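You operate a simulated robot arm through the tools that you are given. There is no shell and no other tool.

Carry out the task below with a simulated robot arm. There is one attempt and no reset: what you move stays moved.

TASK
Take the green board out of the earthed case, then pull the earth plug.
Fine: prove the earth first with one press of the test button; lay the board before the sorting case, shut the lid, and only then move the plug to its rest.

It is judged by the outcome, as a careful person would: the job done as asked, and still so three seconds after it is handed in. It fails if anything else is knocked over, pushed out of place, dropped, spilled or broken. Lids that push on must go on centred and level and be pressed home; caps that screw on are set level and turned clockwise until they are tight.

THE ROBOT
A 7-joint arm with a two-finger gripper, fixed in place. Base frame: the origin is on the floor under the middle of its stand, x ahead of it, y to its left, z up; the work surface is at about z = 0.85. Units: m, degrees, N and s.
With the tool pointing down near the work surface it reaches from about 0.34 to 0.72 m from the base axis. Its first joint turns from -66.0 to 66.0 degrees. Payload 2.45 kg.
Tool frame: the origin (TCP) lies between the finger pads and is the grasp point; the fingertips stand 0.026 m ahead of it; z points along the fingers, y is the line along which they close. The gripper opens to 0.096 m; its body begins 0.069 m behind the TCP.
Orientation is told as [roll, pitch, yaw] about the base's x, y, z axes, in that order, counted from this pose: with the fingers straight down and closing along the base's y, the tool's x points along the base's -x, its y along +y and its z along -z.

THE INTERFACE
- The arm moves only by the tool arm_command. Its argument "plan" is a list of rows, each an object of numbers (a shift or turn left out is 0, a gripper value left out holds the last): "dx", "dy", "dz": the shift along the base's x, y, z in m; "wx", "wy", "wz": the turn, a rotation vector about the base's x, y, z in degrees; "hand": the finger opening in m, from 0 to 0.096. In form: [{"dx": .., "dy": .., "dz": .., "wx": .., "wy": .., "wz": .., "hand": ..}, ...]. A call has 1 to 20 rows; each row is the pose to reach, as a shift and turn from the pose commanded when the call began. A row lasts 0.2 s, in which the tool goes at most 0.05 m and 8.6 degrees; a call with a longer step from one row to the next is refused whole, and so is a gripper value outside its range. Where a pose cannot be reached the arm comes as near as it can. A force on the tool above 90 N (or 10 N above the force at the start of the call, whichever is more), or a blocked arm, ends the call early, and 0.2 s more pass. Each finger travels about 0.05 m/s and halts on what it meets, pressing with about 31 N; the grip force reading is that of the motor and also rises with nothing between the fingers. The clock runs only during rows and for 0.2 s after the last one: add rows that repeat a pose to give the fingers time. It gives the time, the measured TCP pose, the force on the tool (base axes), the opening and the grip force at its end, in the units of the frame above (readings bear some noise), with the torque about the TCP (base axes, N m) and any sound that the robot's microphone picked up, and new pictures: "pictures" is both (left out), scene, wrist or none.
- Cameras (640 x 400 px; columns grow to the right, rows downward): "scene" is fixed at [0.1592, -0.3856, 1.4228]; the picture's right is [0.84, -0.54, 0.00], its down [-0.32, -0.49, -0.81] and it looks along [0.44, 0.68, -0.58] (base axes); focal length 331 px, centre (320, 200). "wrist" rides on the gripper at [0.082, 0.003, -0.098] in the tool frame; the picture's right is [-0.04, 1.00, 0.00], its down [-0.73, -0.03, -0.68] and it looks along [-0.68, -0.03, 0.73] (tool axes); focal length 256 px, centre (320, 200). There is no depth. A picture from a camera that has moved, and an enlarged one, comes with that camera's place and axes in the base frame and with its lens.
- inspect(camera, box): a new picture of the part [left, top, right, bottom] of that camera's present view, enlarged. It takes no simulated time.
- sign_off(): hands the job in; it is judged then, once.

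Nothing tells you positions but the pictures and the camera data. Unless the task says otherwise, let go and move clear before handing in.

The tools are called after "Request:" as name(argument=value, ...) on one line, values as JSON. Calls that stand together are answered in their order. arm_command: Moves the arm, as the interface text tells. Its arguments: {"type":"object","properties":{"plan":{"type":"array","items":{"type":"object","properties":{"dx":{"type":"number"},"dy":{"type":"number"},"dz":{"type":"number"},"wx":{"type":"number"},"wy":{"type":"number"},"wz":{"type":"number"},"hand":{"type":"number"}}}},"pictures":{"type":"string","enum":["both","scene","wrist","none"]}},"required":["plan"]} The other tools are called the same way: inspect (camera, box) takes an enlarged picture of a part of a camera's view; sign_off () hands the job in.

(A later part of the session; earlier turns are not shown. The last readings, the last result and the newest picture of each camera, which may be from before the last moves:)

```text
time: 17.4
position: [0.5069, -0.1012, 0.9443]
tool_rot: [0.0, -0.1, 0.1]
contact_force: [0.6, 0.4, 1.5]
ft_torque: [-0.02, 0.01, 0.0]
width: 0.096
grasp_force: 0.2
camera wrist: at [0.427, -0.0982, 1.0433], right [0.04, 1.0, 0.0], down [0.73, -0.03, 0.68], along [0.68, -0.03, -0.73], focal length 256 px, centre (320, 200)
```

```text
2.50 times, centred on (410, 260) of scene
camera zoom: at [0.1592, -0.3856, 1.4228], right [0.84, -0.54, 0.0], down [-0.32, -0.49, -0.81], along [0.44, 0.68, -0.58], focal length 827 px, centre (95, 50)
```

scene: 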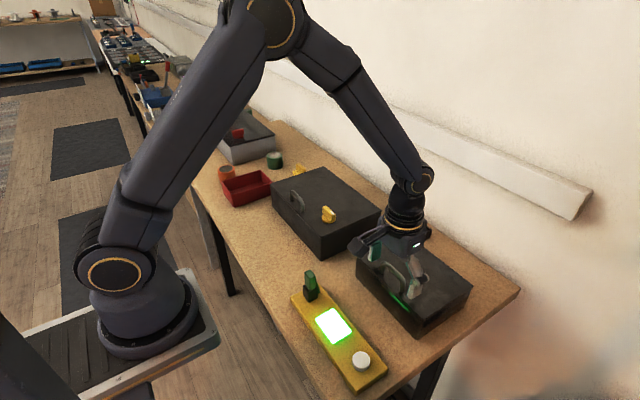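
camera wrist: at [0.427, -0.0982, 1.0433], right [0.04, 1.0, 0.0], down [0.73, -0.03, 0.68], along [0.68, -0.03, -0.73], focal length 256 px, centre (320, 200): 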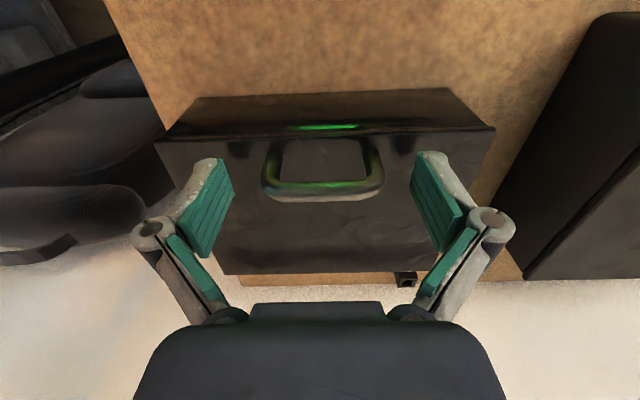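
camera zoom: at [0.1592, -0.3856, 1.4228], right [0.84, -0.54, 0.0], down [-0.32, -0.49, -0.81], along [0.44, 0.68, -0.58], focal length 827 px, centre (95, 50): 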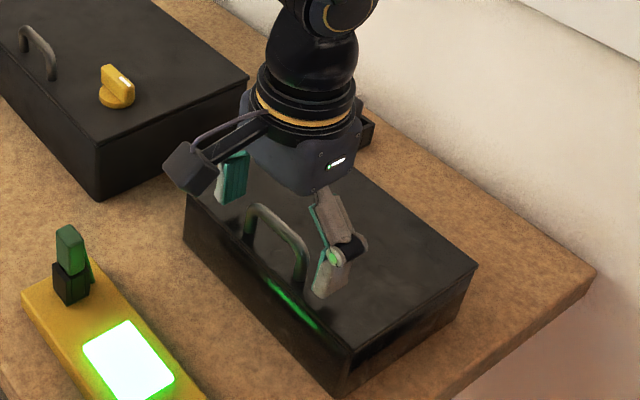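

The fingers straddle the handle with no contact. I'll nudge 4 mm forward to the handle plane and close on its legs.

Request:
arm_command(plan=[{"dx": 0.004}, {"dx": 0.004, "hand": 0.07}, {"dx": 0.004, "hand": 0.05}, {"dx": 0.004, "hand": 0.05}, {"dx": 0.004, "hand": 0.05}, {"dx": 0.004, "hand": 0.05}], pictures="both")

Request:
inspect(camera="wrist", box=[200, 80, 440, 240])

```text
time: 18.8
position: [0.5117, -0.1, 0.9444]
tool_rot: [0.0, 0.0, 0.0]
contact_force: [-0.6, 4.9, 4.3]
ft_torque: [0.14, -0.05, -0.08]
width: 0.0643
grasp_force: 44.7
camera wrist: at [0.4313, -0.0972, 1.0438], right [0.04, 1.0, 0.0], down [0.73, -0.03, 0.68], along [0.68, -0.03, -0.73], focal length 256 px, centre (320, 200)
```

scene: 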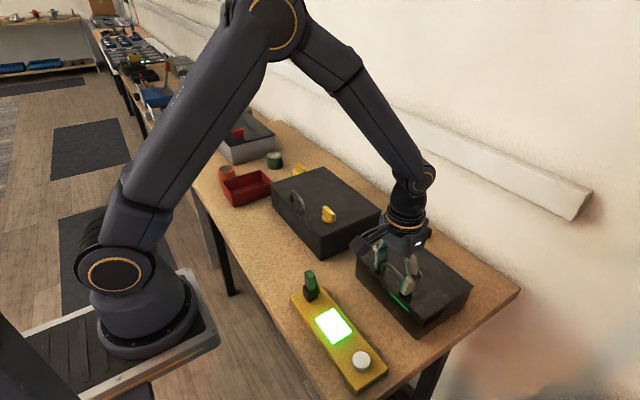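
wrist: 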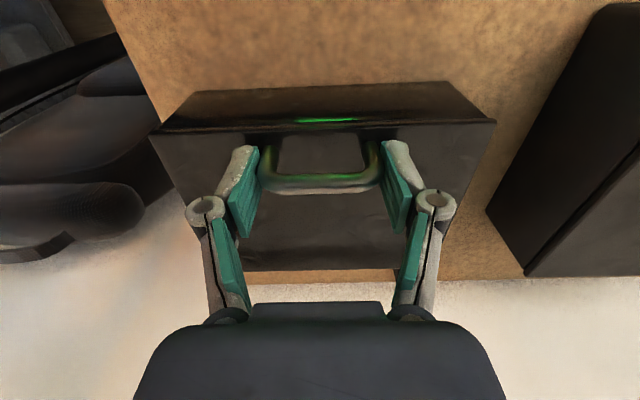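

```text
2.50 times, centred on (320, 160) of wrist
camera zoom: at [0.4313, -0.0972, 1.0438], right [0.04, 1.0, 0.0], down [0.73, -0.03, 0.68], along [0.68, -0.03, -0.73], focal length 640 px, centre (320, 300)
```

zoom: 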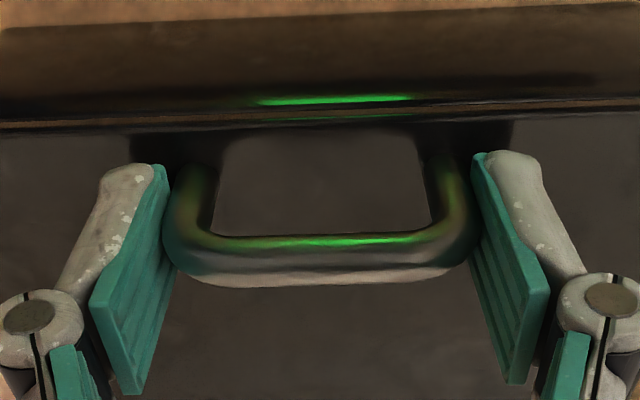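

The grip is firm on the handle legs (opening 0.064). I take the hinge to be near x = 0.642, z = 0.91, and start lifting along that arc by a small angle to test it.

Request:
arm_command(plan=[{"dx": 0.0015, "dz": 0.0055}, {"dx": 0.0035, "dz": 0.0112}, {"dx": 0.0057, "dz": 0.0167}, {"dx": 0.0079, "dz": 0.0221}], pictures="both")

```text
time: 19.8
position: [0.5157, -0.1003, 0.9667]
tool_rot: [0.0, 0.7, -0.1]
contact_force: [-24.9, 0.3, -3.2]
ft_torque: [-0.13, 1.49, -0.05]
width: 0.0642
grasp_force: 45.2
camera wrist: at [0.4368, -0.0973, 1.066], right [0.04, 1.0, 0.0], down [0.74, -0.03, 0.67], along [0.67, -0.03, -0.74], focal length 256 px, centre (320, 200)
```

scene: 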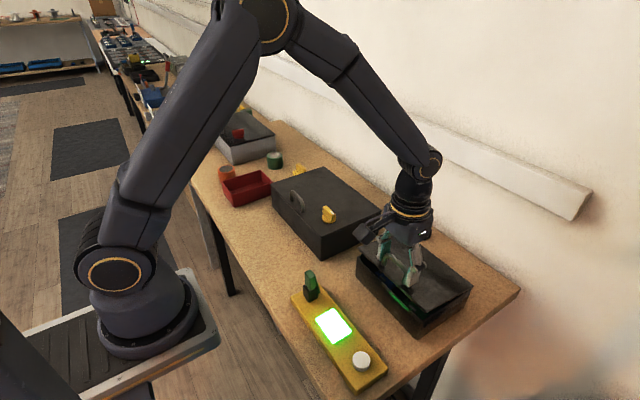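
wrist: 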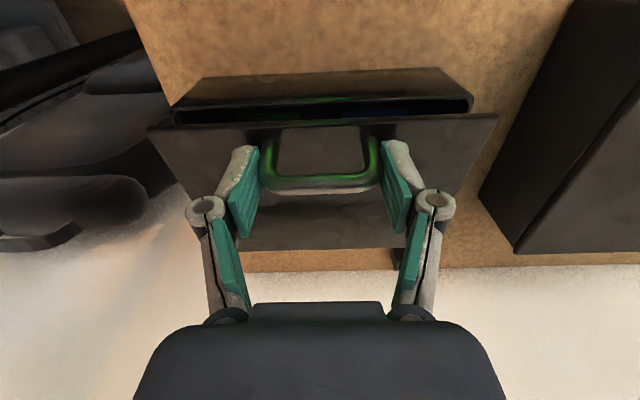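

The lid is opening but the tool feels about 25 N backward, so my arc is pushing too far forward and the tight grip resists pivoting. I'll check whether the case has shifted before going on.

Request:
inspect(camera="scene", box=[330, 180, 490, 340])

Request:
inspect(camera="wrist", box=[140, 50, 520, 280])

```text
2.50 times, centred on (410, 260) of scene
camera zoom: at [0.1586, -0.3856, 1.4229], right [0.84, -0.54, 0.0], down [-0.32, -0.49, -0.81], along [0.44, 0.68, -0.58], focal length 827 px, centre (95, 50)
```

zoom: 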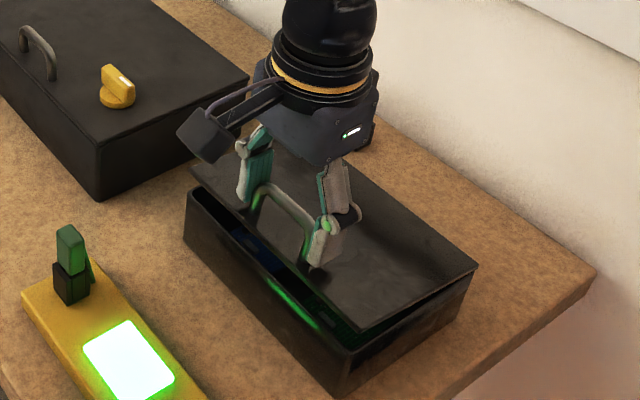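

```text
1.68 times, centred on (330, 165) of wrist
camera zoom: at [0.4368, -0.0973, 1.066], right [0.04, 1.0, 0.0], down [0.74, -0.03, 0.67], along [0.67, -0.03, -0.74], focal length 431 px, centre (303, 259)
```

zoom: 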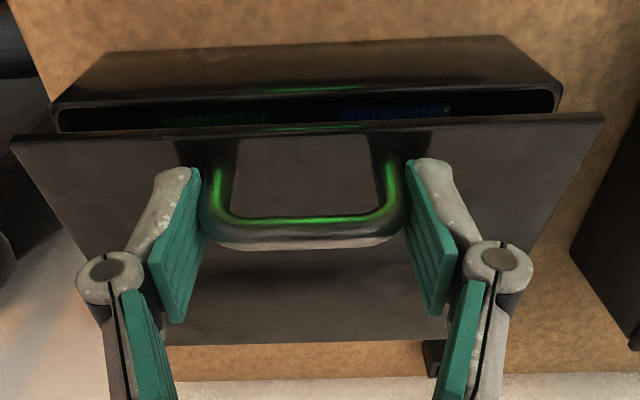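

The case itself has not moved, and inside I can see a green board (right, -y side) and a blue one (left). I'll continue the arc while turning the tool along with the lid to take the twist out.

Request:
arm_command(plan=[{"dx": -0.0038, "dz": 0.0002}, {"dx": 0.0004, "dz": 0.0089, "wy": 4}, {"dx": 0.0053, "dz": 0.0173, "wy": 8}, {"dx": 0.0107, "dz": 0.0252, "wy": 12}, {"dx": 0.0167, "dz": 0.0328, "wy": 16}], pictures="both")

```text
time: 21.0
position: [0.5365, -0.1016, 0.9994]
tool_rot: [0.2, 16.4, 0.1]
contact_force: [-17.0, 11.8, 3.4]
ft_torque: [0.45, 0.98, -0.4]
width: 0.0643
grasp_force: 45.2
camera wrist: at [0.4863, -0.0977, 1.1173], right [0.04, 1.0, -0.01], down [0.89, -0.03, 0.45], along [0.45, -0.02, -0.9], focal length 256 px, centre (320, 200)
```

scene: 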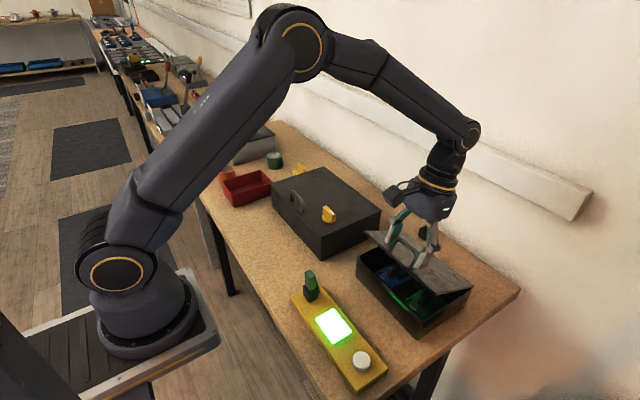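
wrist: 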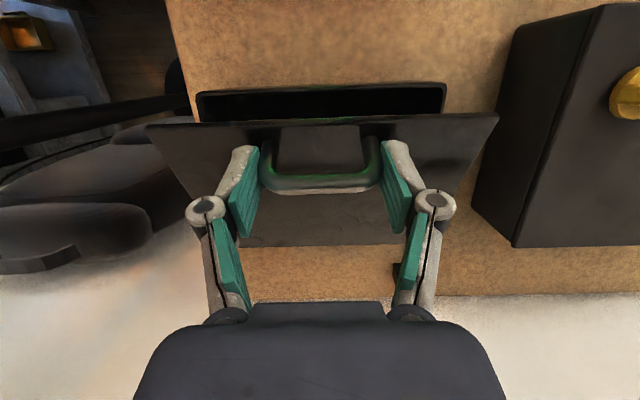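

The lid is at roughly 26° and moving well, with moderate forces; the radius looks about 2 mm larger than assumed. I continue with that correction.

Request:
arm_command(plan=[{"dx": -0.0016, "dz": 0.0014, "dy": 0.001}, {"dx": 0.005, "dz": 0.0087, "dy": 0.001, "wy": 4}, {"dx": 0.0121, "dz": 0.0154, "dy": 0.001, "wy": 8}, {"dx": 0.0196, "dz": 0.0217, "dy": 0.001, "wy": 12}, {"dx": 0.0275, "dz": 0.0275, "dy": 0.001, "wy": 16}], pictures="both")

```text
time: 22.2
position: [0.5656, -0.1003, 1.0265]
tool_rot: [0.0, 32.1, 0.0]
contact_force: [-2.3, 9.9, -11.6]
ft_torque: [0.9, 0.79, -0.33]
width: 0.0643
grasp_force: 45.0
camera wrist: at [0.5493, -0.0973, 1.1535], right [0.03, 1.0, -0.02], down [0.98, -0.03, 0.19], along [0.19, -0.03, -0.98], focal length 256 px, centre (320, 200)
```

scene: 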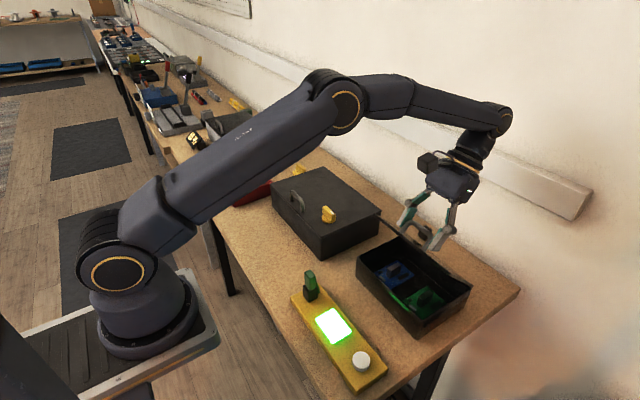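
wrist: 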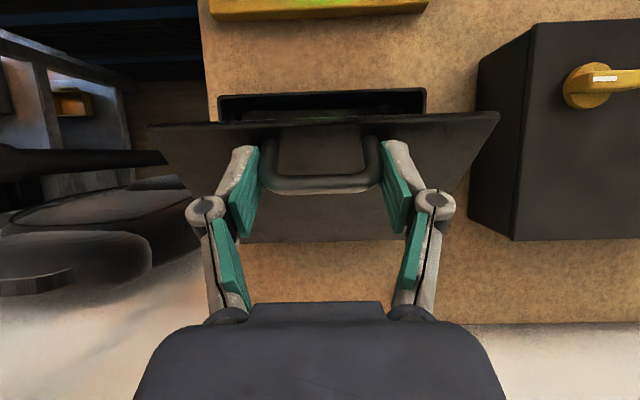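

The lid is at about 42° with low force. The arm is getting extended, so from here I keep the tool tilt nearly constant and let the handle pivot slowly in the pads.

Request:
arm_command(plan=[{"dx": 0.0084, "dz": 0.0051, "wy": 1}, {"dx": 0.0171, "dz": 0.0097, "wy": 1}, {"dx": 0.026, "dz": 0.0137, "wy": 1}, {"dx": 0.0352, "dz": 0.017, "wy": 0}, {"dx": 0.0447, "dz": 0.0196, "wy": -1}], pictures="both")

```text
time: 23.4
position: [0.5966, -0.0997, 1.0448]
tool_rot: [-0.3, 31.1, -0.1]
contact_force: [-13.0, 3.2, 1.7]
ft_torque: [0.2, 1.47, 0.14]
width: 0.064
grasp_force: 44.9
out of reach, approached as far as the arm can: row 4, 5
camera wrist: at [0.5779, -0.0967, 1.1717], right [0.03, 1.0, -0.02], down [0.98, -0.03, 0.2], along [0.2, -0.03, -0.98], focal length 256 px, centre (320, 200)
```

scene: 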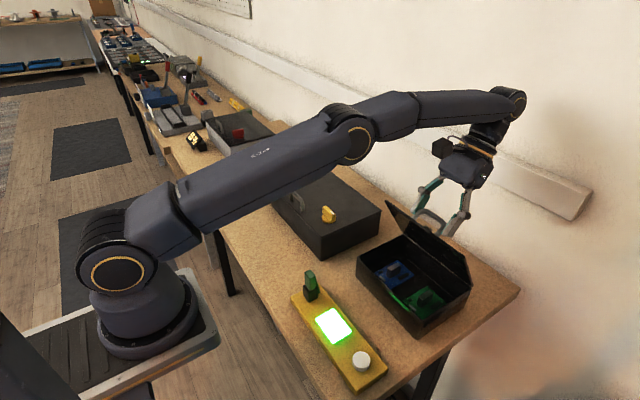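
wrist: 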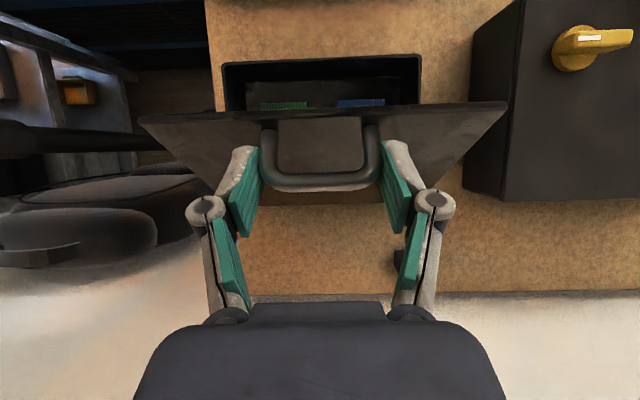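

The arm runs out of reach at this tilt, with the lid at about 55°. I'll ease the tool back towards vertical in place, letting the handle pivot, then continue.

Request:
arm_command(plan=[{"wy": -4}, {"wy": -8}, {"wy": -12}, {"wy": -16}, {"wy": -20}], pictures="both")

```text
time: 24.6
position: [0.5949, -0.1003, 1.0472]
tool_rot: [0.0, 11.2, 0.0]
contact_force: [-15.8, -5.5, 20.5]
ft_torque: [-0.11, 1.3, -0.05]
width: 0.0645
grasp_force: 44.7
camera wrist: at [0.5354, -0.0971, 1.1605], right [0.04, 1.0, -0.01], down [0.85, -0.03, 0.52], along [0.52, -0.03, -0.85], focal length 256 px, centre (320, 200)
```

scene: 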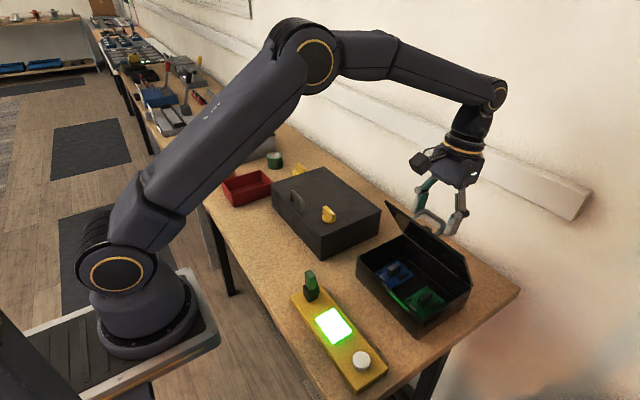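
wrist: 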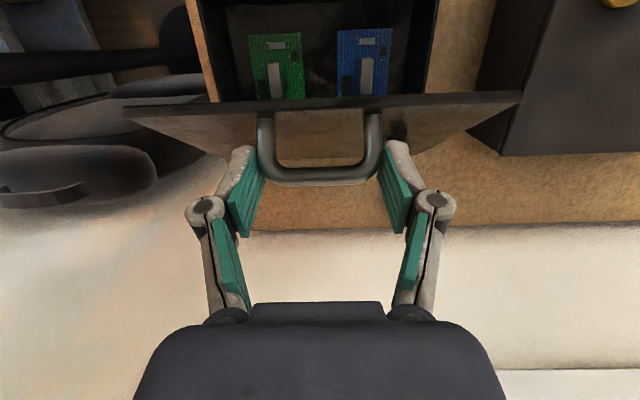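

Now both boards are in clear view (green on the -y side, blue on the +y side) and the lid is at about 59°. With the tool nearer vertical I'll continue the arc.

Request:
arm_command(plan=[{"dx": -0.002, "dz": 0.003}, {"dx": 0.0054, "dz": 0.0065, "wy": -2}, {"dx": 0.0137, "dz": 0.0092, "wy": -4}, {"dx": 0.0223, "dz": 0.0111, "wy": -6}, {"dx": 0.031, "dz": 0.0125, "wy": -8}, {"dx": 0.0397, "dz": 0.0131, "wy": -10}], pictures="both")

```text
time: 26.0
position: [0.6394, -0.1012, 1.0602]
tool_rot: [-0.2, 0.9, 0.0]
contact_force: [-9.7, -15.8, 4.4]
ft_torque: [-0.29, 1.39, 0.16]
width: 0.0634
grasp_force: 44.9
camera wrist: at [0.5599, -0.097, 1.1599], right [0.04, 1.0, 0.0], down [0.74, -0.03, 0.67], along [0.67, -0.03, -0.74], focal length 256 px, centre (320, 200)
```

scene: 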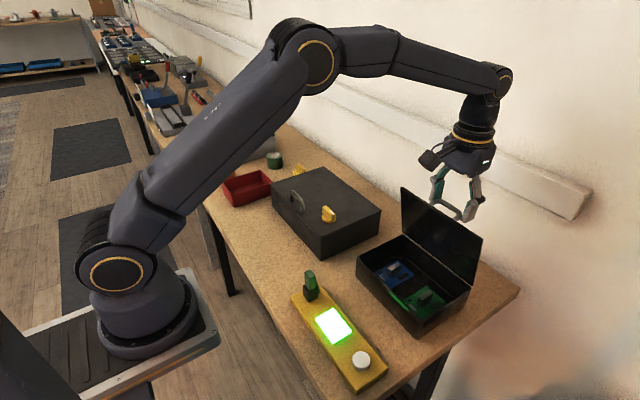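
wrist: 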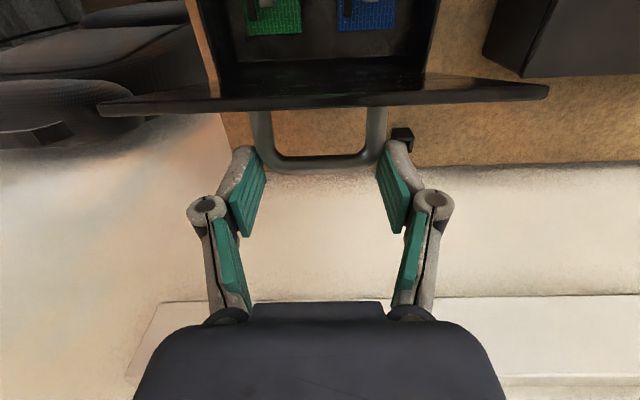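

The lid is at about 80°. I continue past vertical, easing down a little to keep the pads on the legs.

Request:
arm_command(plan=[{"dx": 0.0045, "dz": -0.0002, "dy": -0.001, "wy": -1}, {"dx": 0.0089, "dz": -0.0004, "dy": -0.001, "wy": -1}, {"dx": 0.0181, "dz": -0.0014, "dy": -0.001, "wy": -1}, {"dx": 0.0273, "dz": -0.0029, "dy": -0.001, "wy": -1}, {"dx": 0.0364, "dz": -0.0049, "dy": -0.001, "wy": -1}], pictures="both")

Request:
inspect(camera="scene", box=[340, 110, 520, 290])

```text
time: 27.2
position: [0.6755, -0.0991, 1.0556]
tool_rot: [0.1, 0.0, 0.1]
contact_force: [0.0, -0.1, 0.1]
ft_torque: [-0.04, -0.02, -0.04]
width: 0.0498
grasp_force: 0.0
camera wrist: at [0.5942, -0.0967, 1.1525], right [0.04, 1.0, 0.0], down [0.73, -0.03, 0.68], along [0.68, -0.03, -0.73], focal length 256 px, centre (320, 200)
```

scene: 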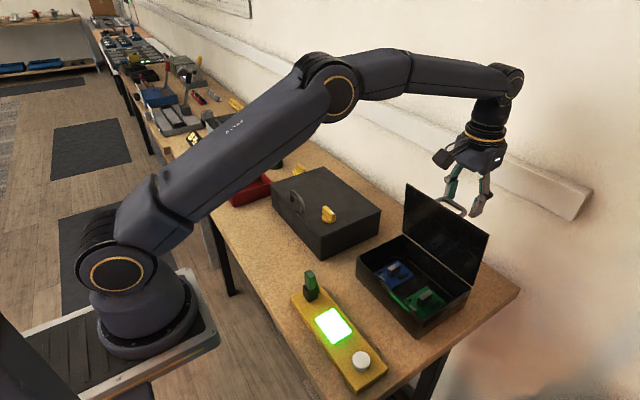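
wrist: 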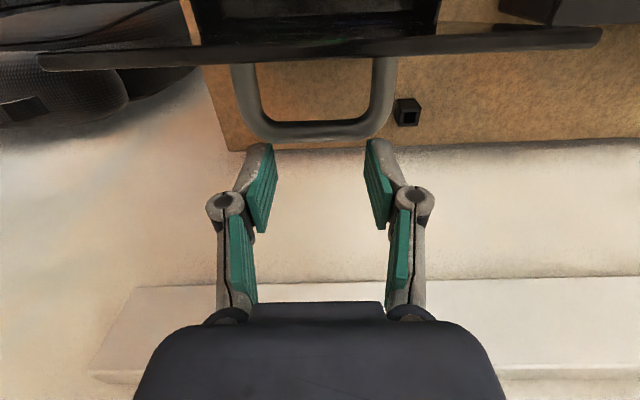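

```text
2.22 times, centred on (430, 200) of scene
camera zoom: at [0.1592, -0.3856, 1.4228], right [0.84, -0.54, 0.0], down [-0.32, -0.49, -0.81], along [0.44, 0.68, -0.58], focal length 735 px, centre (76, 200)
```

zoom: 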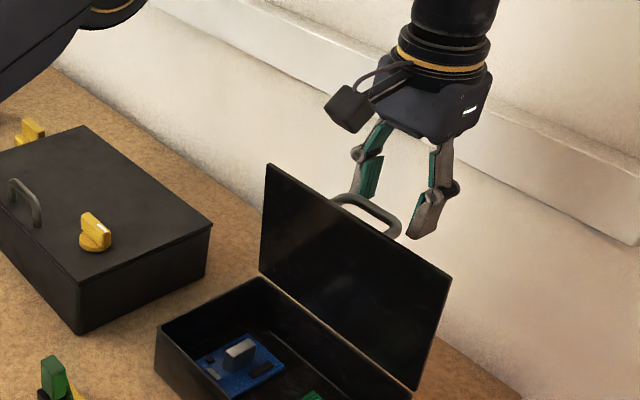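

The handle slipped out of the pads near the end; by my estimate the lid now stands at about 82°. I'll rise straight up clear of it and check whether it stays.

Request:
arm_command(plan=[{"dx": 0.005, "dz": 0.03}, {"dx": 0.005, "dz": 0.07}], pictures="both")

Request:
inspect(camera="scene", box=[340, 110, 520, 290])

```text
time: 27.8
position: [0.6788, -0.101, 1.1234]
tool_rot: [0.1, 0.0, -0.1]
contact_force: [0.4, 0.4, 0.5]
ft_torque: [-0.03, 0.0, -0.01]
width: 0.05
grasp_force: 0.0
camera wrist: at [0.5976, -0.0974, 1.2217], right [0.04, 1.0, 0.0], down [0.73, -0.03, 0.68], along [0.68, -0.03, -0.73], focal length 256 px, centre (320, 200)
```

scene: 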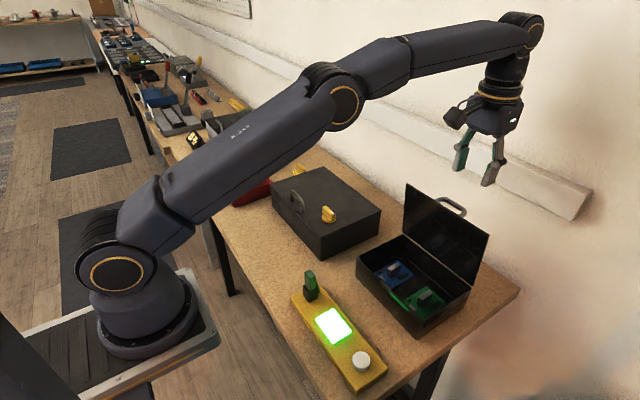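
wrist: 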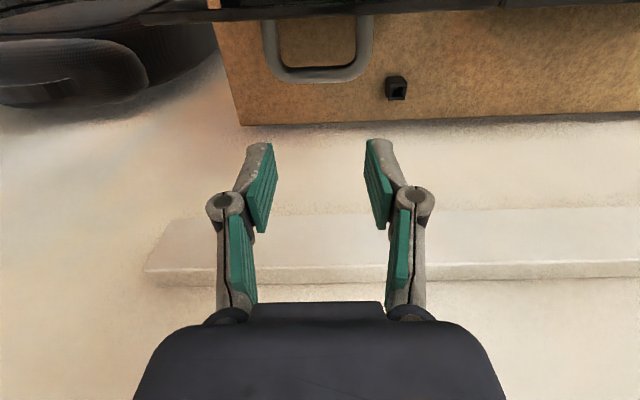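

```text
2.22 times, centred on (430, 200) of scene
camera zoom: at [0.1592, -0.3856, 1.4228], right [0.84, -0.54, 0.0], down [-0.32, -0.49, -0.81], along [0.44, 0.68, -0.58], focal length 735 px, centre (76, 200)
```

zoom: 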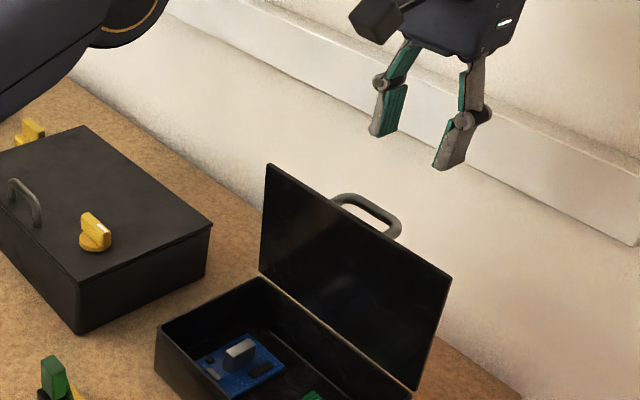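

The lid stays standing on its own. I'll rise a bit more, come back over it with good clearance, and look down into the case.

Request:
arm_command(plan=[{"dz": 0.03}, {"dz": 0.04, "dx": -0.04, "hand": 0.07}, {"dz": 0.05, "dx": -0.08, "hand": 0.08}, {"dz": 0.05, "dx": -0.12, "wy": 5, "hand": 0.096}, {"dz": 0.05, "dx": -0.15, "wy": 11}, {"dz": 0.05, "dx": -0.17, "wy": 18}, {"dz": 0.05, "dx": -0.19, "wy": 25}, {"dz": 0.05, "dx": -0.19, "wy": 25}], pictures="both")

Request:
inspect(camera="wrist", box=[200, 60, 440, 240])

Request:
inspect(camera="scene", box=[350, 170, 500, 340])

```text
time: 29.6
position: [0.4903, -0.1009, 1.17]
tool_rot: [0.0, 25.1, 0.0]
contact_force: [-0.4, 0.2, 0.5]
ft_torque: [0.05, 0.0, 0.0]
width: 0.0961
grasp_force: 0.1
out of reach, approached as far as the arm can: row 1
camera wrist: at [0.4589, -0.0981, 1.2947], right [0.04, 1.0, -0.02], down [0.95, -0.03, 0.3], along [0.3, -0.03, -0.95], focal length 256 px, centre (320, 200)
```

scene: 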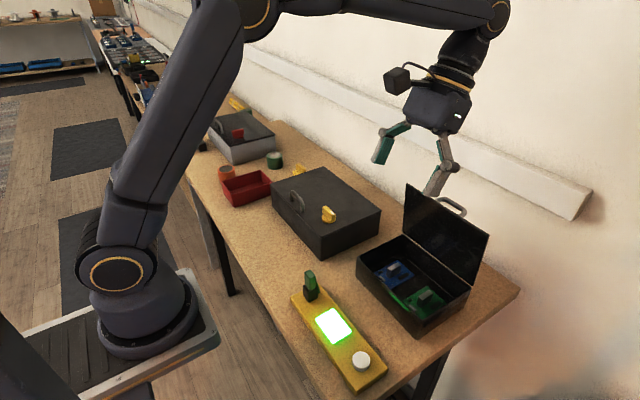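
wrist: 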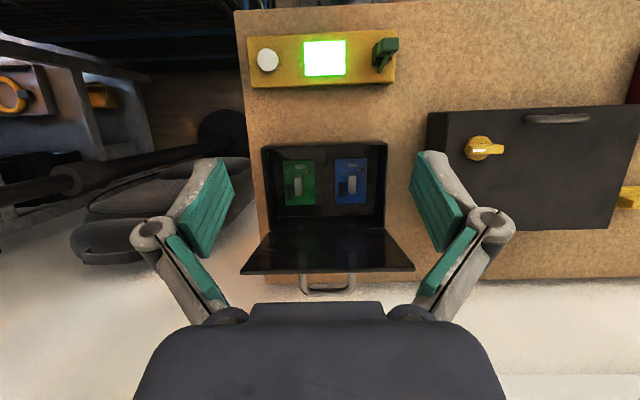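

```text
2.22 times, centred on (320, 150) of wrist
camera zoom: at [0.4589, -0.0981, 1.2947], right [0.04, 1.0, -0.02], down [0.95, -0.03, 0.3], along [0.3, -0.03, -0.95], focal length 569 px, centre (320, 311)
```

zoom: 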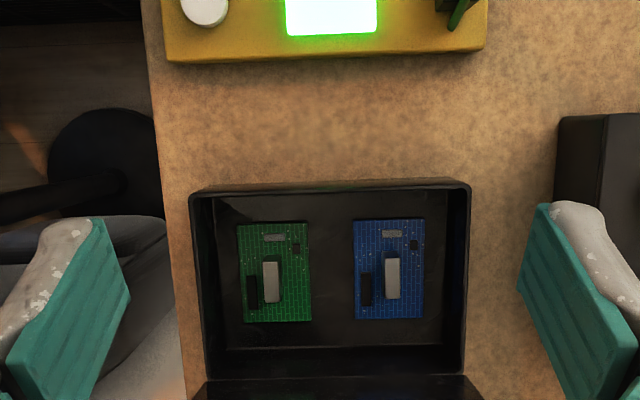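

```text
2.35 times, centred on (425, 255) of scene
camera zoom: at [0.1592, -0.3856, 1.4228], right [0.84, -0.54, 0.0], down [-0.32, -0.49, -0.81], along [0.44, 0.68, -0.58], focal length 778 px, centre (73, 71)
```

zoom: 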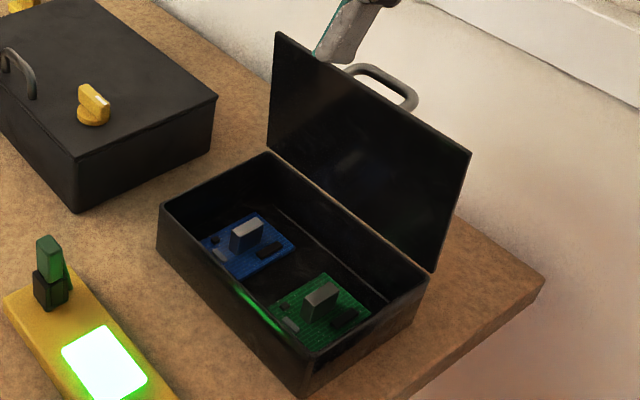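

I can see two boards in the case, green at about (0.562, -0.146) and blue at about (0.56, -0.057), each with a tall grey block that makes a good grasp point (top about z 0.89). I'll come over the green board with a narrow opening, tool vertical, and look again.

Request:
arm_command(plan=[{"dx": 0.01, "dy": -0.01, "dz": -0.03, "wy": -6, "hand": 0.04}, {"dx": 0.025, "dy": -0.02, "dz": -0.06, "wy": -12, "hand": 0.04}, {"dx": 0.04, "dy": -0.03, "dz": -0.09, "wy": -18, "hand": 0.04}, {"dx": 0.055, "dy": -0.04, "dz": -0.12, "wy": -25, "hand": 0.04}, {"dx": 0.063, "dy": -0.045, "dz": -0.15, "wy": -25, "hand": 0.04}, {"dx": 0.063, "dy": -0.045, "dz": -0.15, "wy": -25, "hand": 0.04}], pictures="both")

Request:
inspect(camera="wrist", box=[220, 40, 420, 200])

Request:
inspect(camera="scene", box=[350, 150, 500, 340])

```text
time: 31.0
position: [0.5508, -0.1424, 1.0218]
tool_rot: [0.0, 0.0, 0.0]
contact_force: [0.9, -0.2, -0.3]
ft_torque: [-0.01, 0.0, 0.0]
width: 0.0403
grasp_force: 0.1
camera wrist: at [0.4692, -0.1394, 1.1194], right [0.04, 1.0, 0.0], down [0.73, -0.03, 0.68], along [0.68, -0.03, -0.73], focal length 256 px, centre (320, 200)
```

scene: 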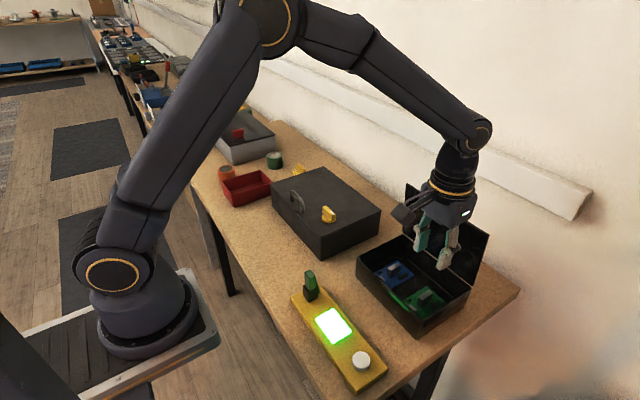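
wrist: 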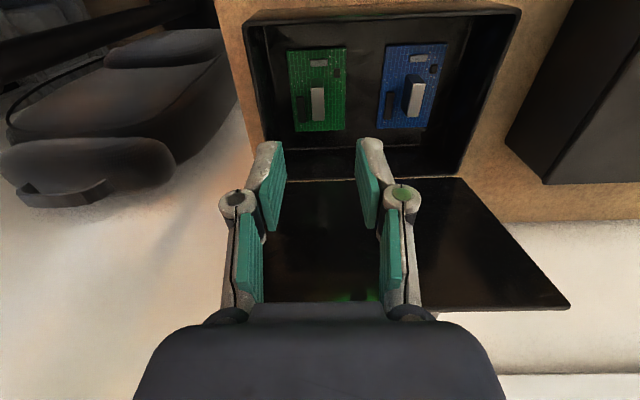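

```text
2.50 times, centred on (320, 120) of wrist
camera zoom: at [0.4692, -0.1394, 1.1194], right [0.04, 1.0, 0.0], down [0.73, -0.03, 0.68], along [0.68, -0.03, -0.73], focal length 640 px, centre (320, 400)
```

zoom: 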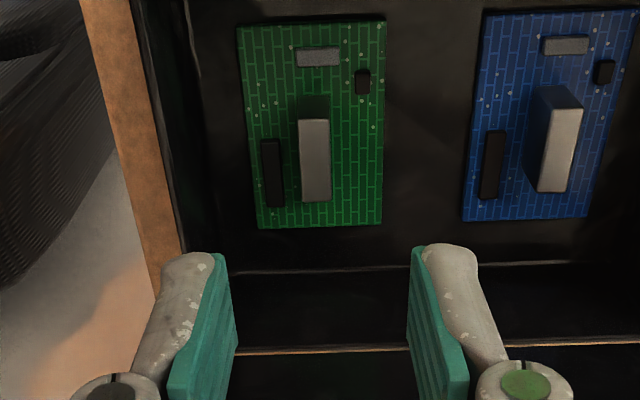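

```text
2.11 times, centred on (425, 245) of scene
camera zoom: at [0.1592, -0.3856, 1.4228], right [0.84, -0.54, 0.0], down [-0.32, -0.49, -0.81], along [0.44, 0.68, -0.58], focal length 696 px, centre (99, 105)
```

zoom: 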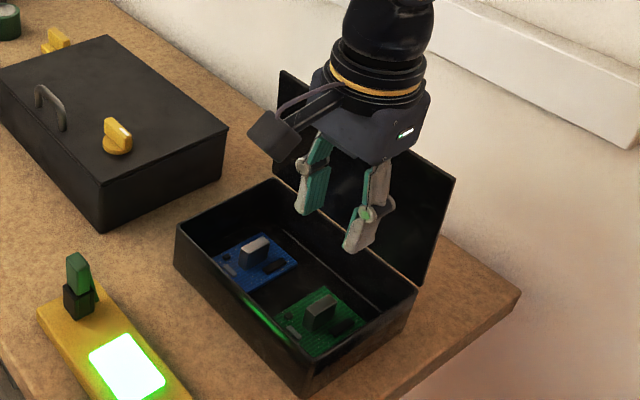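

The green board spans about x 0.526–0.607, y -0.172 to -0.119, with its grey block centred near (0.567, -0.1455), top about 0.883. I'll line up over the block with a slight lean away from the open lid and descend partway.

Request:
arm_command(plan=[{"dx": 0.008, "dy": -0.003, "wy": -3, "hand": 0.034}, {"dx": 0.0165, "dy": -0.003, "wy": -6, "dz": -0.02, "hand": 0.034}, {"dx": 0.0165, "dy": -0.003, "wy": -6, "dz": -0.05, "hand": 0.034}, {"dx": 0.0165, "dy": -0.003, "wy": -6, "dz": -0.08, "hand": 0.034}, {"dx": 0.0165, "dy": -0.003, "wy": -6, "dz": -0.085, "hand": 0.034}], pictures="both")

Request:
inspect(camera="wrist", box=[220, 60, 420, 220])

Request:
inspect(camera="scene", box=[350, 150, 500, 340])

```text
time: 32.2
position: [0.5673, -0.1476, 0.939]
tool_rot: [0.0, -5.9, 0.0]
contact_force: [-0.1, -0.3, 1.3]
ft_torque: [0.0, 0.01, -0.01]
width: 0.0341
grasp_force: 0.0
camera wrist: at [0.4774, -0.1448, 1.0274], right [0.04, 1.0, 0.0], down [0.66, -0.03, 0.75], along [0.75, -0.03, -0.66], focal length 256 px, centre (320, 200)
```

scene: 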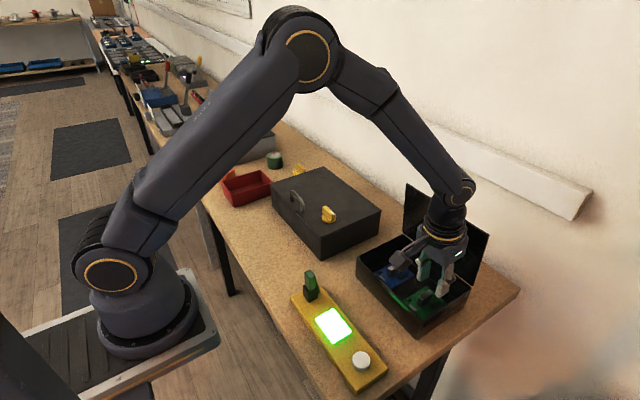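
wrist: 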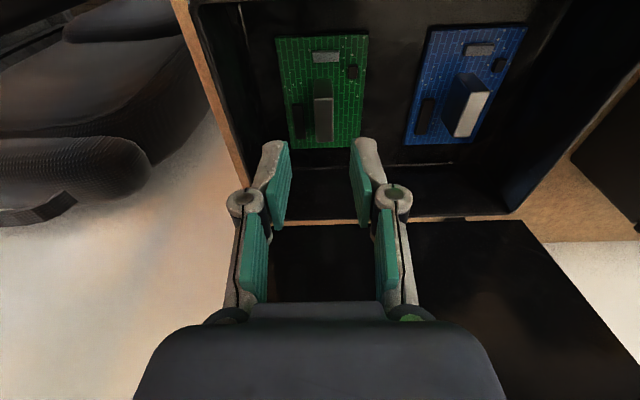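

```text
2.50 times, centred on (320, 140) of wrist
camera zoom: at [0.4774, -0.1448, 1.0274], right [0.04, 1.0, 0.0], down [0.66, -0.03, 0.75], along [0.75, -0.03, -0.66], focal length 640 px, centre (320, 350)
```

zoom: 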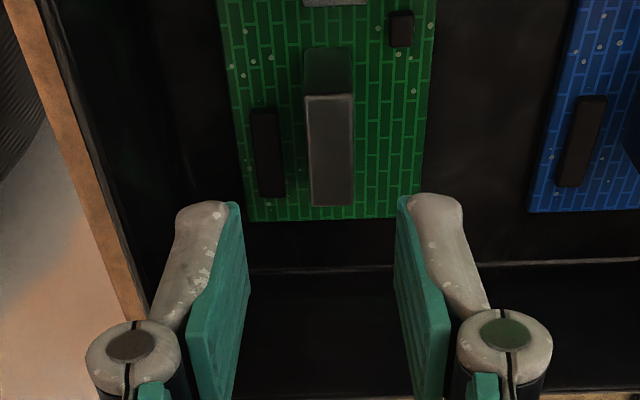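

```text
2.11 times, centred on (425, 245) of scene
camera zoom: at [0.1592, -0.3856, 1.4228], right [0.84, -0.54, 0.0], down [-0.32, -0.49, -0.81], along [0.44, 0.68, -0.58], focal length 696 px, centre (99, 105)
```

zoom: 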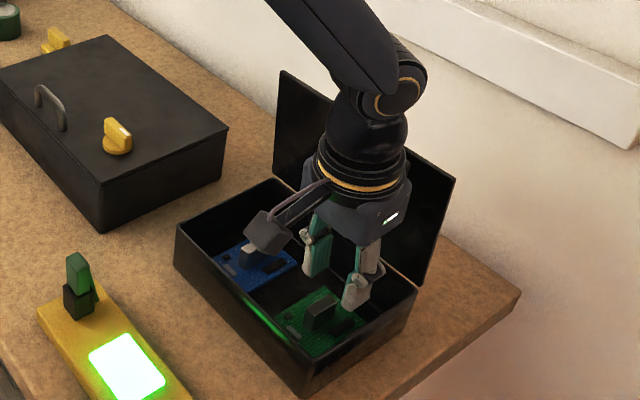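

The block sits about 2 mm to the +y side of the finger midline. I'll correct, descend to about z 0.897 and close on the block.

Request:
arm_command(plan=[{"dy": 0.002, "dz": -0.01}, {"dy": 0.002, "dz": -0.022}, {"dy": 0.002, "dz": -0.034}, {"dy": 0.002, "dz": -0.042}, {"dy": 0.002, "dz": -0.042}], pictures="both")

Request:
inspect(camera="wrist", box=[220, 80, 420, 240])

Request:
inspect(camera="scene", box=[350, 150, 500, 340])

```text
time: 33.4
position: [0.5682, -0.1467, 0.8964]
tool_rot: [0.0, -6.0, 0.0]
contact_force: [-0.6, 0.0, -0.1]
ft_torque: [0.05, 0.0, 0.03]
width: 0.0339
grasp_force: 0.0
camera wrist: at [0.4773, -0.1439, 0.9859], right [0.04, 1.0, 0.0], down [0.66, -0.03, 0.75], along [0.75, -0.03, -0.66], focal length 256 px, centre (320, 200)
```

scene: 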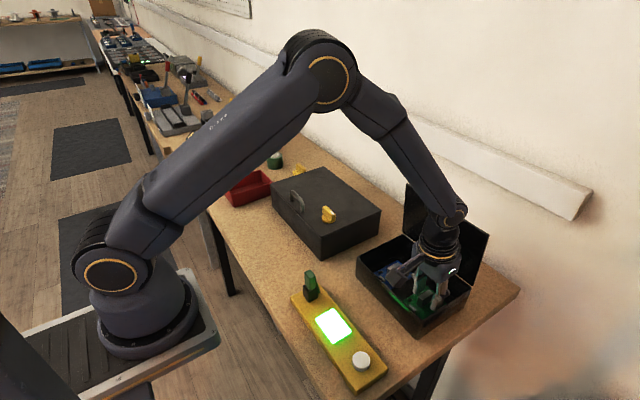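
wrist: 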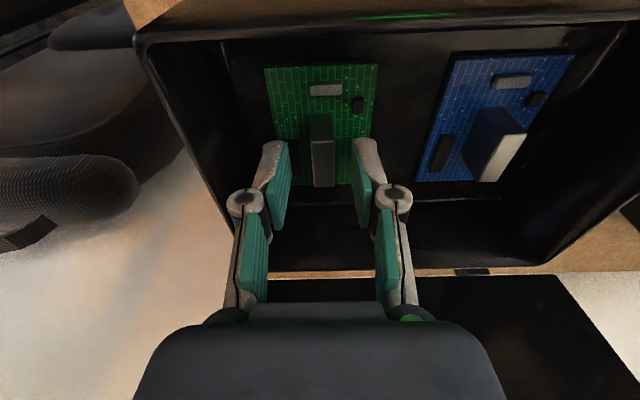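

```text
2.50 times, centred on (320, 160) of wrist
camera zoom: at [0.4773, -0.1439, 0.9859], right [0.04, 1.0, 0.0], down [0.66, -0.03, 0.75], along [0.75, -0.03, -0.66], focal length 640 px, centre (320, 300)
```

zoom: 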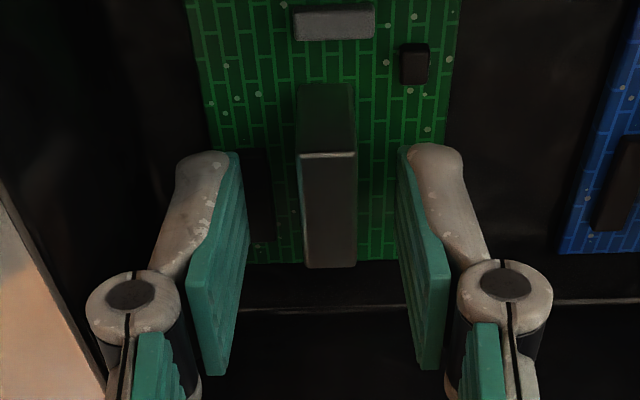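

```text
2.11 times, centred on (425, 245) of scene
camera zoom: at [0.1592, -0.3856, 1.4228], right [0.84, -0.54, 0.0], down [-0.32, -0.49, -0.81], along [0.44, 0.68, -0.58], focal length 696 px, centre (99, 105)
```

zoom: 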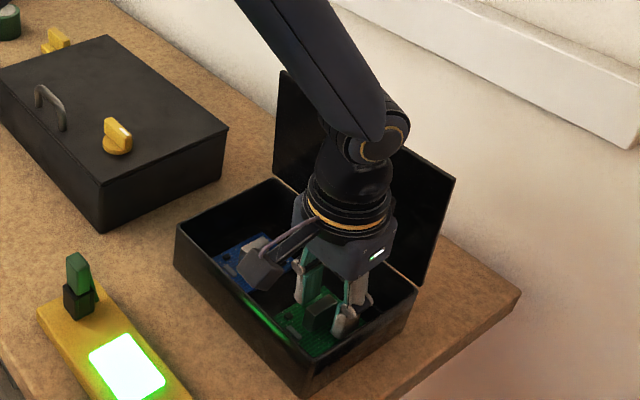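

The fingers flank the block without contact. I'll shift another 2 mm towards +y and close.

Request:
arm_command(plan=[{"dy": 0.0018}, {"dy": 0.0018, "hand": 0.02}, {"dy": 0.0018, "hand": 0.006}, {"dy": 0.0018, "hand": 0.006}, {"dy": 0.0018, "hand": 0.006}], pictures="wrist")

Request:
inspect(camera="wrist", box=[220, 80, 420, 240])

```text
time: 34.6
position: [0.5686, -0.1444, 0.8968]
tool_rot: [0.0, -6.1, 0.1]
contact_force: [-0.3, -0.3, -0.2]
ft_torque: [0.01, -0.02, -0.01]
width: 0.0111
grasp_force: 30.7
camera wrist: at [0.4777, -0.142, 0.986], right [0.04, 1.0, 0.0], down [0.66, -0.03, 0.75], along [0.75, -0.03, -0.66], focal length 256 px, centre (320, 200)
```

wrist: 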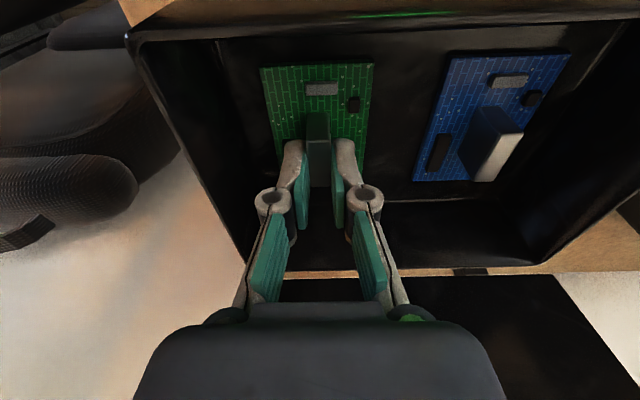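

```text
2.50 times, centred on (320, 160) of wrist
camera zoom: at [0.4777, -0.142, 0.986], right [0.04, 1.0, 0.0], down [0.66, -0.03, 0.75], along [0.75, -0.03, -0.66], focal length 640 px, centre (320, 300)
```

zoom: 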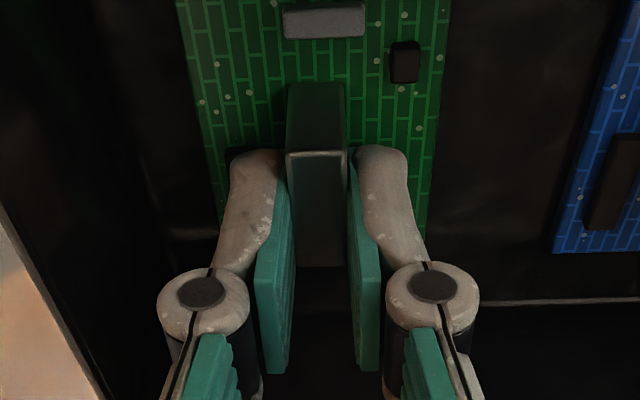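

The block is gripped (width 0.011). I'll lift straight up and check the board hangs level.

Request:
arm_command(plan=[{"dz": 0.01}, {"dz": 0.025}, {"dz": 0.045}, {"dz": 0.07}, {"dz": 0.095}, {"dz": 0.12}], pictures="both")

Request:
inspect(camera="scene", box=[340, 130, 500, 330])

```text
time: 36.0
position: [0.5685, -0.1444, 1.0171]
tool_rot: [-0.1, -5.9, 0.0]
contact_force: [-0.2, 0.2, -0.6]
ft_torque: [-0.01, 0.02, 0.0]
width: 0.011
grasp_force: 31.2
camera wrist: at [0.4772, -0.1422, 1.1066], right [0.04, 1.0, 0.0], down [0.66, -0.03, 0.75], along [0.75, -0.03, -0.66], focal length 256 px, centre (320, 200)
```

scene: 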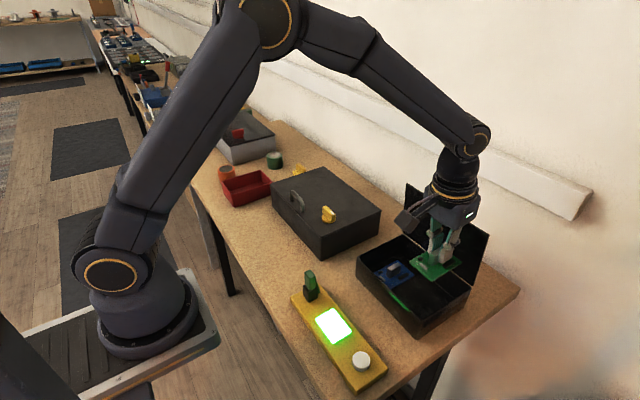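
wrist: 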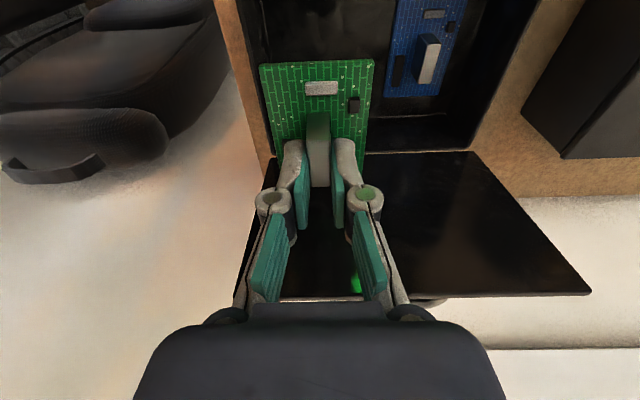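

```text
2.00 times, centred on (420, 230) of scene
camera zoom: at [0.1592, -0.3856, 1.4228], right [0.84, -0.54, 0.0], down [-0.32, -0.49, -0.81], along [0.44, 0.68, -0.58], focal length 662 px, centre (120, 140)
```

zoom: 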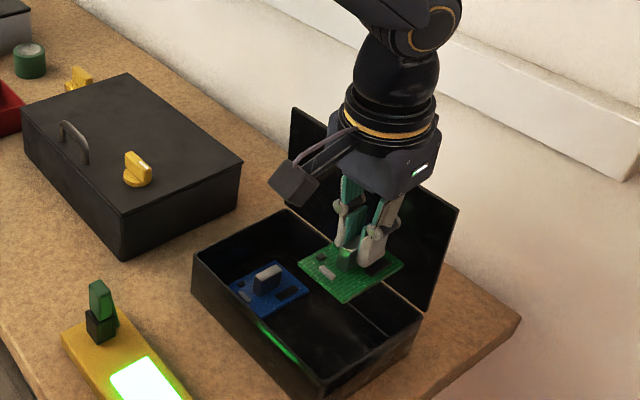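

The board is out, level, and the lid has not moved. I'll carry it at a safe height to the clear bench in front of the middle (sorting) case, around (0.385, 0.20).

Request:
arm_command(plan=[{"dz": 0.02, "dx": -0.02}, {"dz": 0.03, "dx": -0.05, "dy": 0.02}, {"dz": 0.03, "dx": -0.08, "dy": 0.05}, {"dz": 0.03, "dx": -0.1, "dy": 0.09}, {"dz": 0.03, "dx": -0.12, "dy": 0.13}, {"dz": 0.03, "dx": -0.14, "dy": 0.17}, {"dz": 0.03, "dx": -0.155, "dy": 0.21}, {"dz": 0.03, "dx": -0.165, "dy": 0.255}, {"dz": 0.03, "dx": -0.175, "dy": 0.3}, {"dz": 0.03, "dx": -0.1835, "dy": 0.344}, {"dz": 0.03, "dx": -0.1835, "dy": 0.344}], pictures="both")

```text
time: 38.4
position: [0.3852, 0.201, 1.0461]
tool_rot: [0.1, -6.0, -0.1]
contact_force: [-0.1, -0.8, -0.5]
ft_torque: [0.0, -0.01, 0.04]
width: 0.0109
grasp_force: 31.2
camera wrist: at [0.2957, 0.2039, 1.1349], right [0.04, 1.0, 0.0], down [0.66, -0.03, 0.75], along [0.75, -0.03, -0.66], focal length 256 px, centre (320, 200)
```

scene: 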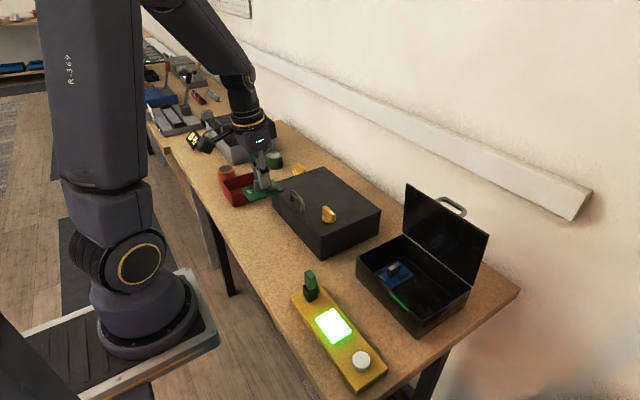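
wrist: 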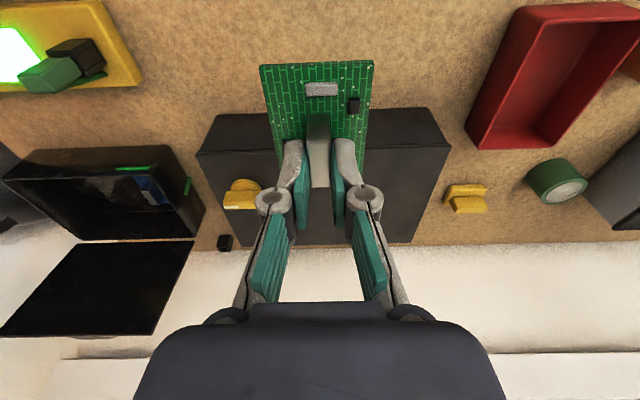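

The board hangs above clear bench, with the case front at about x 0.458. I'll lower to just above the surface, then feel for contact.

Request:
arm_command(plan=[{"dz": -0.04}, {"dz": -0.08}, {"dz": -0.11}, {"dz": -0.13}, {"dz": -0.143}, {"dz": -0.146}, {"dz": -0.146}], pictures="both")

Request:
inspect(camera="scene", box=[200, 130, 360, 280])

```text
time: 40.0
position: [0.3862, 0.1997, 0.8992]
tool_rot: [0.0, -6.1, 0.0]
contact_force: [-0.8, 0.3, -0.1]
ft_torque: [0.01, 0.02, -0.01]
width: 0.0108
grasp_force: 31.0
camera wrist: at [0.2959, 0.203, 0.9897], right [0.04, 1.0, 0.0], down [0.66, -0.03, 0.75], along [0.75, -0.03, -0.66], focal length 256 px, centre (320, 200)
```

scene: 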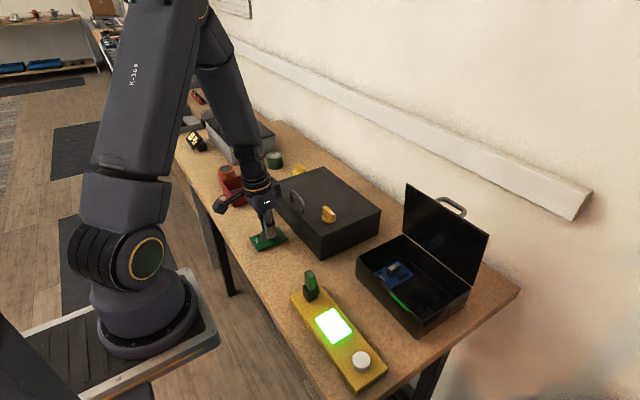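
wrist: 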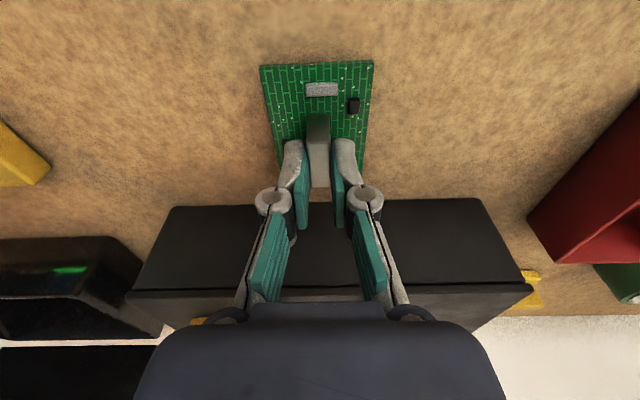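

```text
2.67 times, centred on (280, 205) of scene
camera zoom: at [0.1592, -0.3856, 1.4228], right [0.84, -0.54, 0.0], down [-0.32, -0.49, -0.81], along [0.44, 0.68, -0.58], focal length 882 px, centre (427, 187)
```

zoom: 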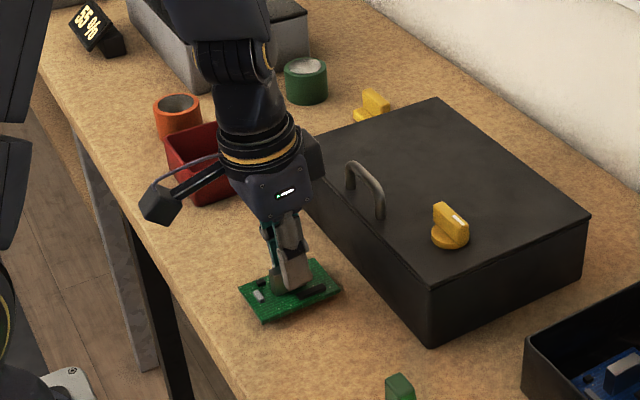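

Request:
arm_command(plan=[{"dz": -0.0015}, {"dz": -0.003}, {"dz": -0.0045}], pictures="none")

```text
time: 40.8
position: [0.3852, 0.2005, 0.8962]
tool_rot: [0.0, -6.0, 0.0]
contact_force: [-0.6, -0.3, -0.7]
ft_torque: [0.0, 0.01, 0.02]
width: 0.0113
grasp_force: 31.3
```

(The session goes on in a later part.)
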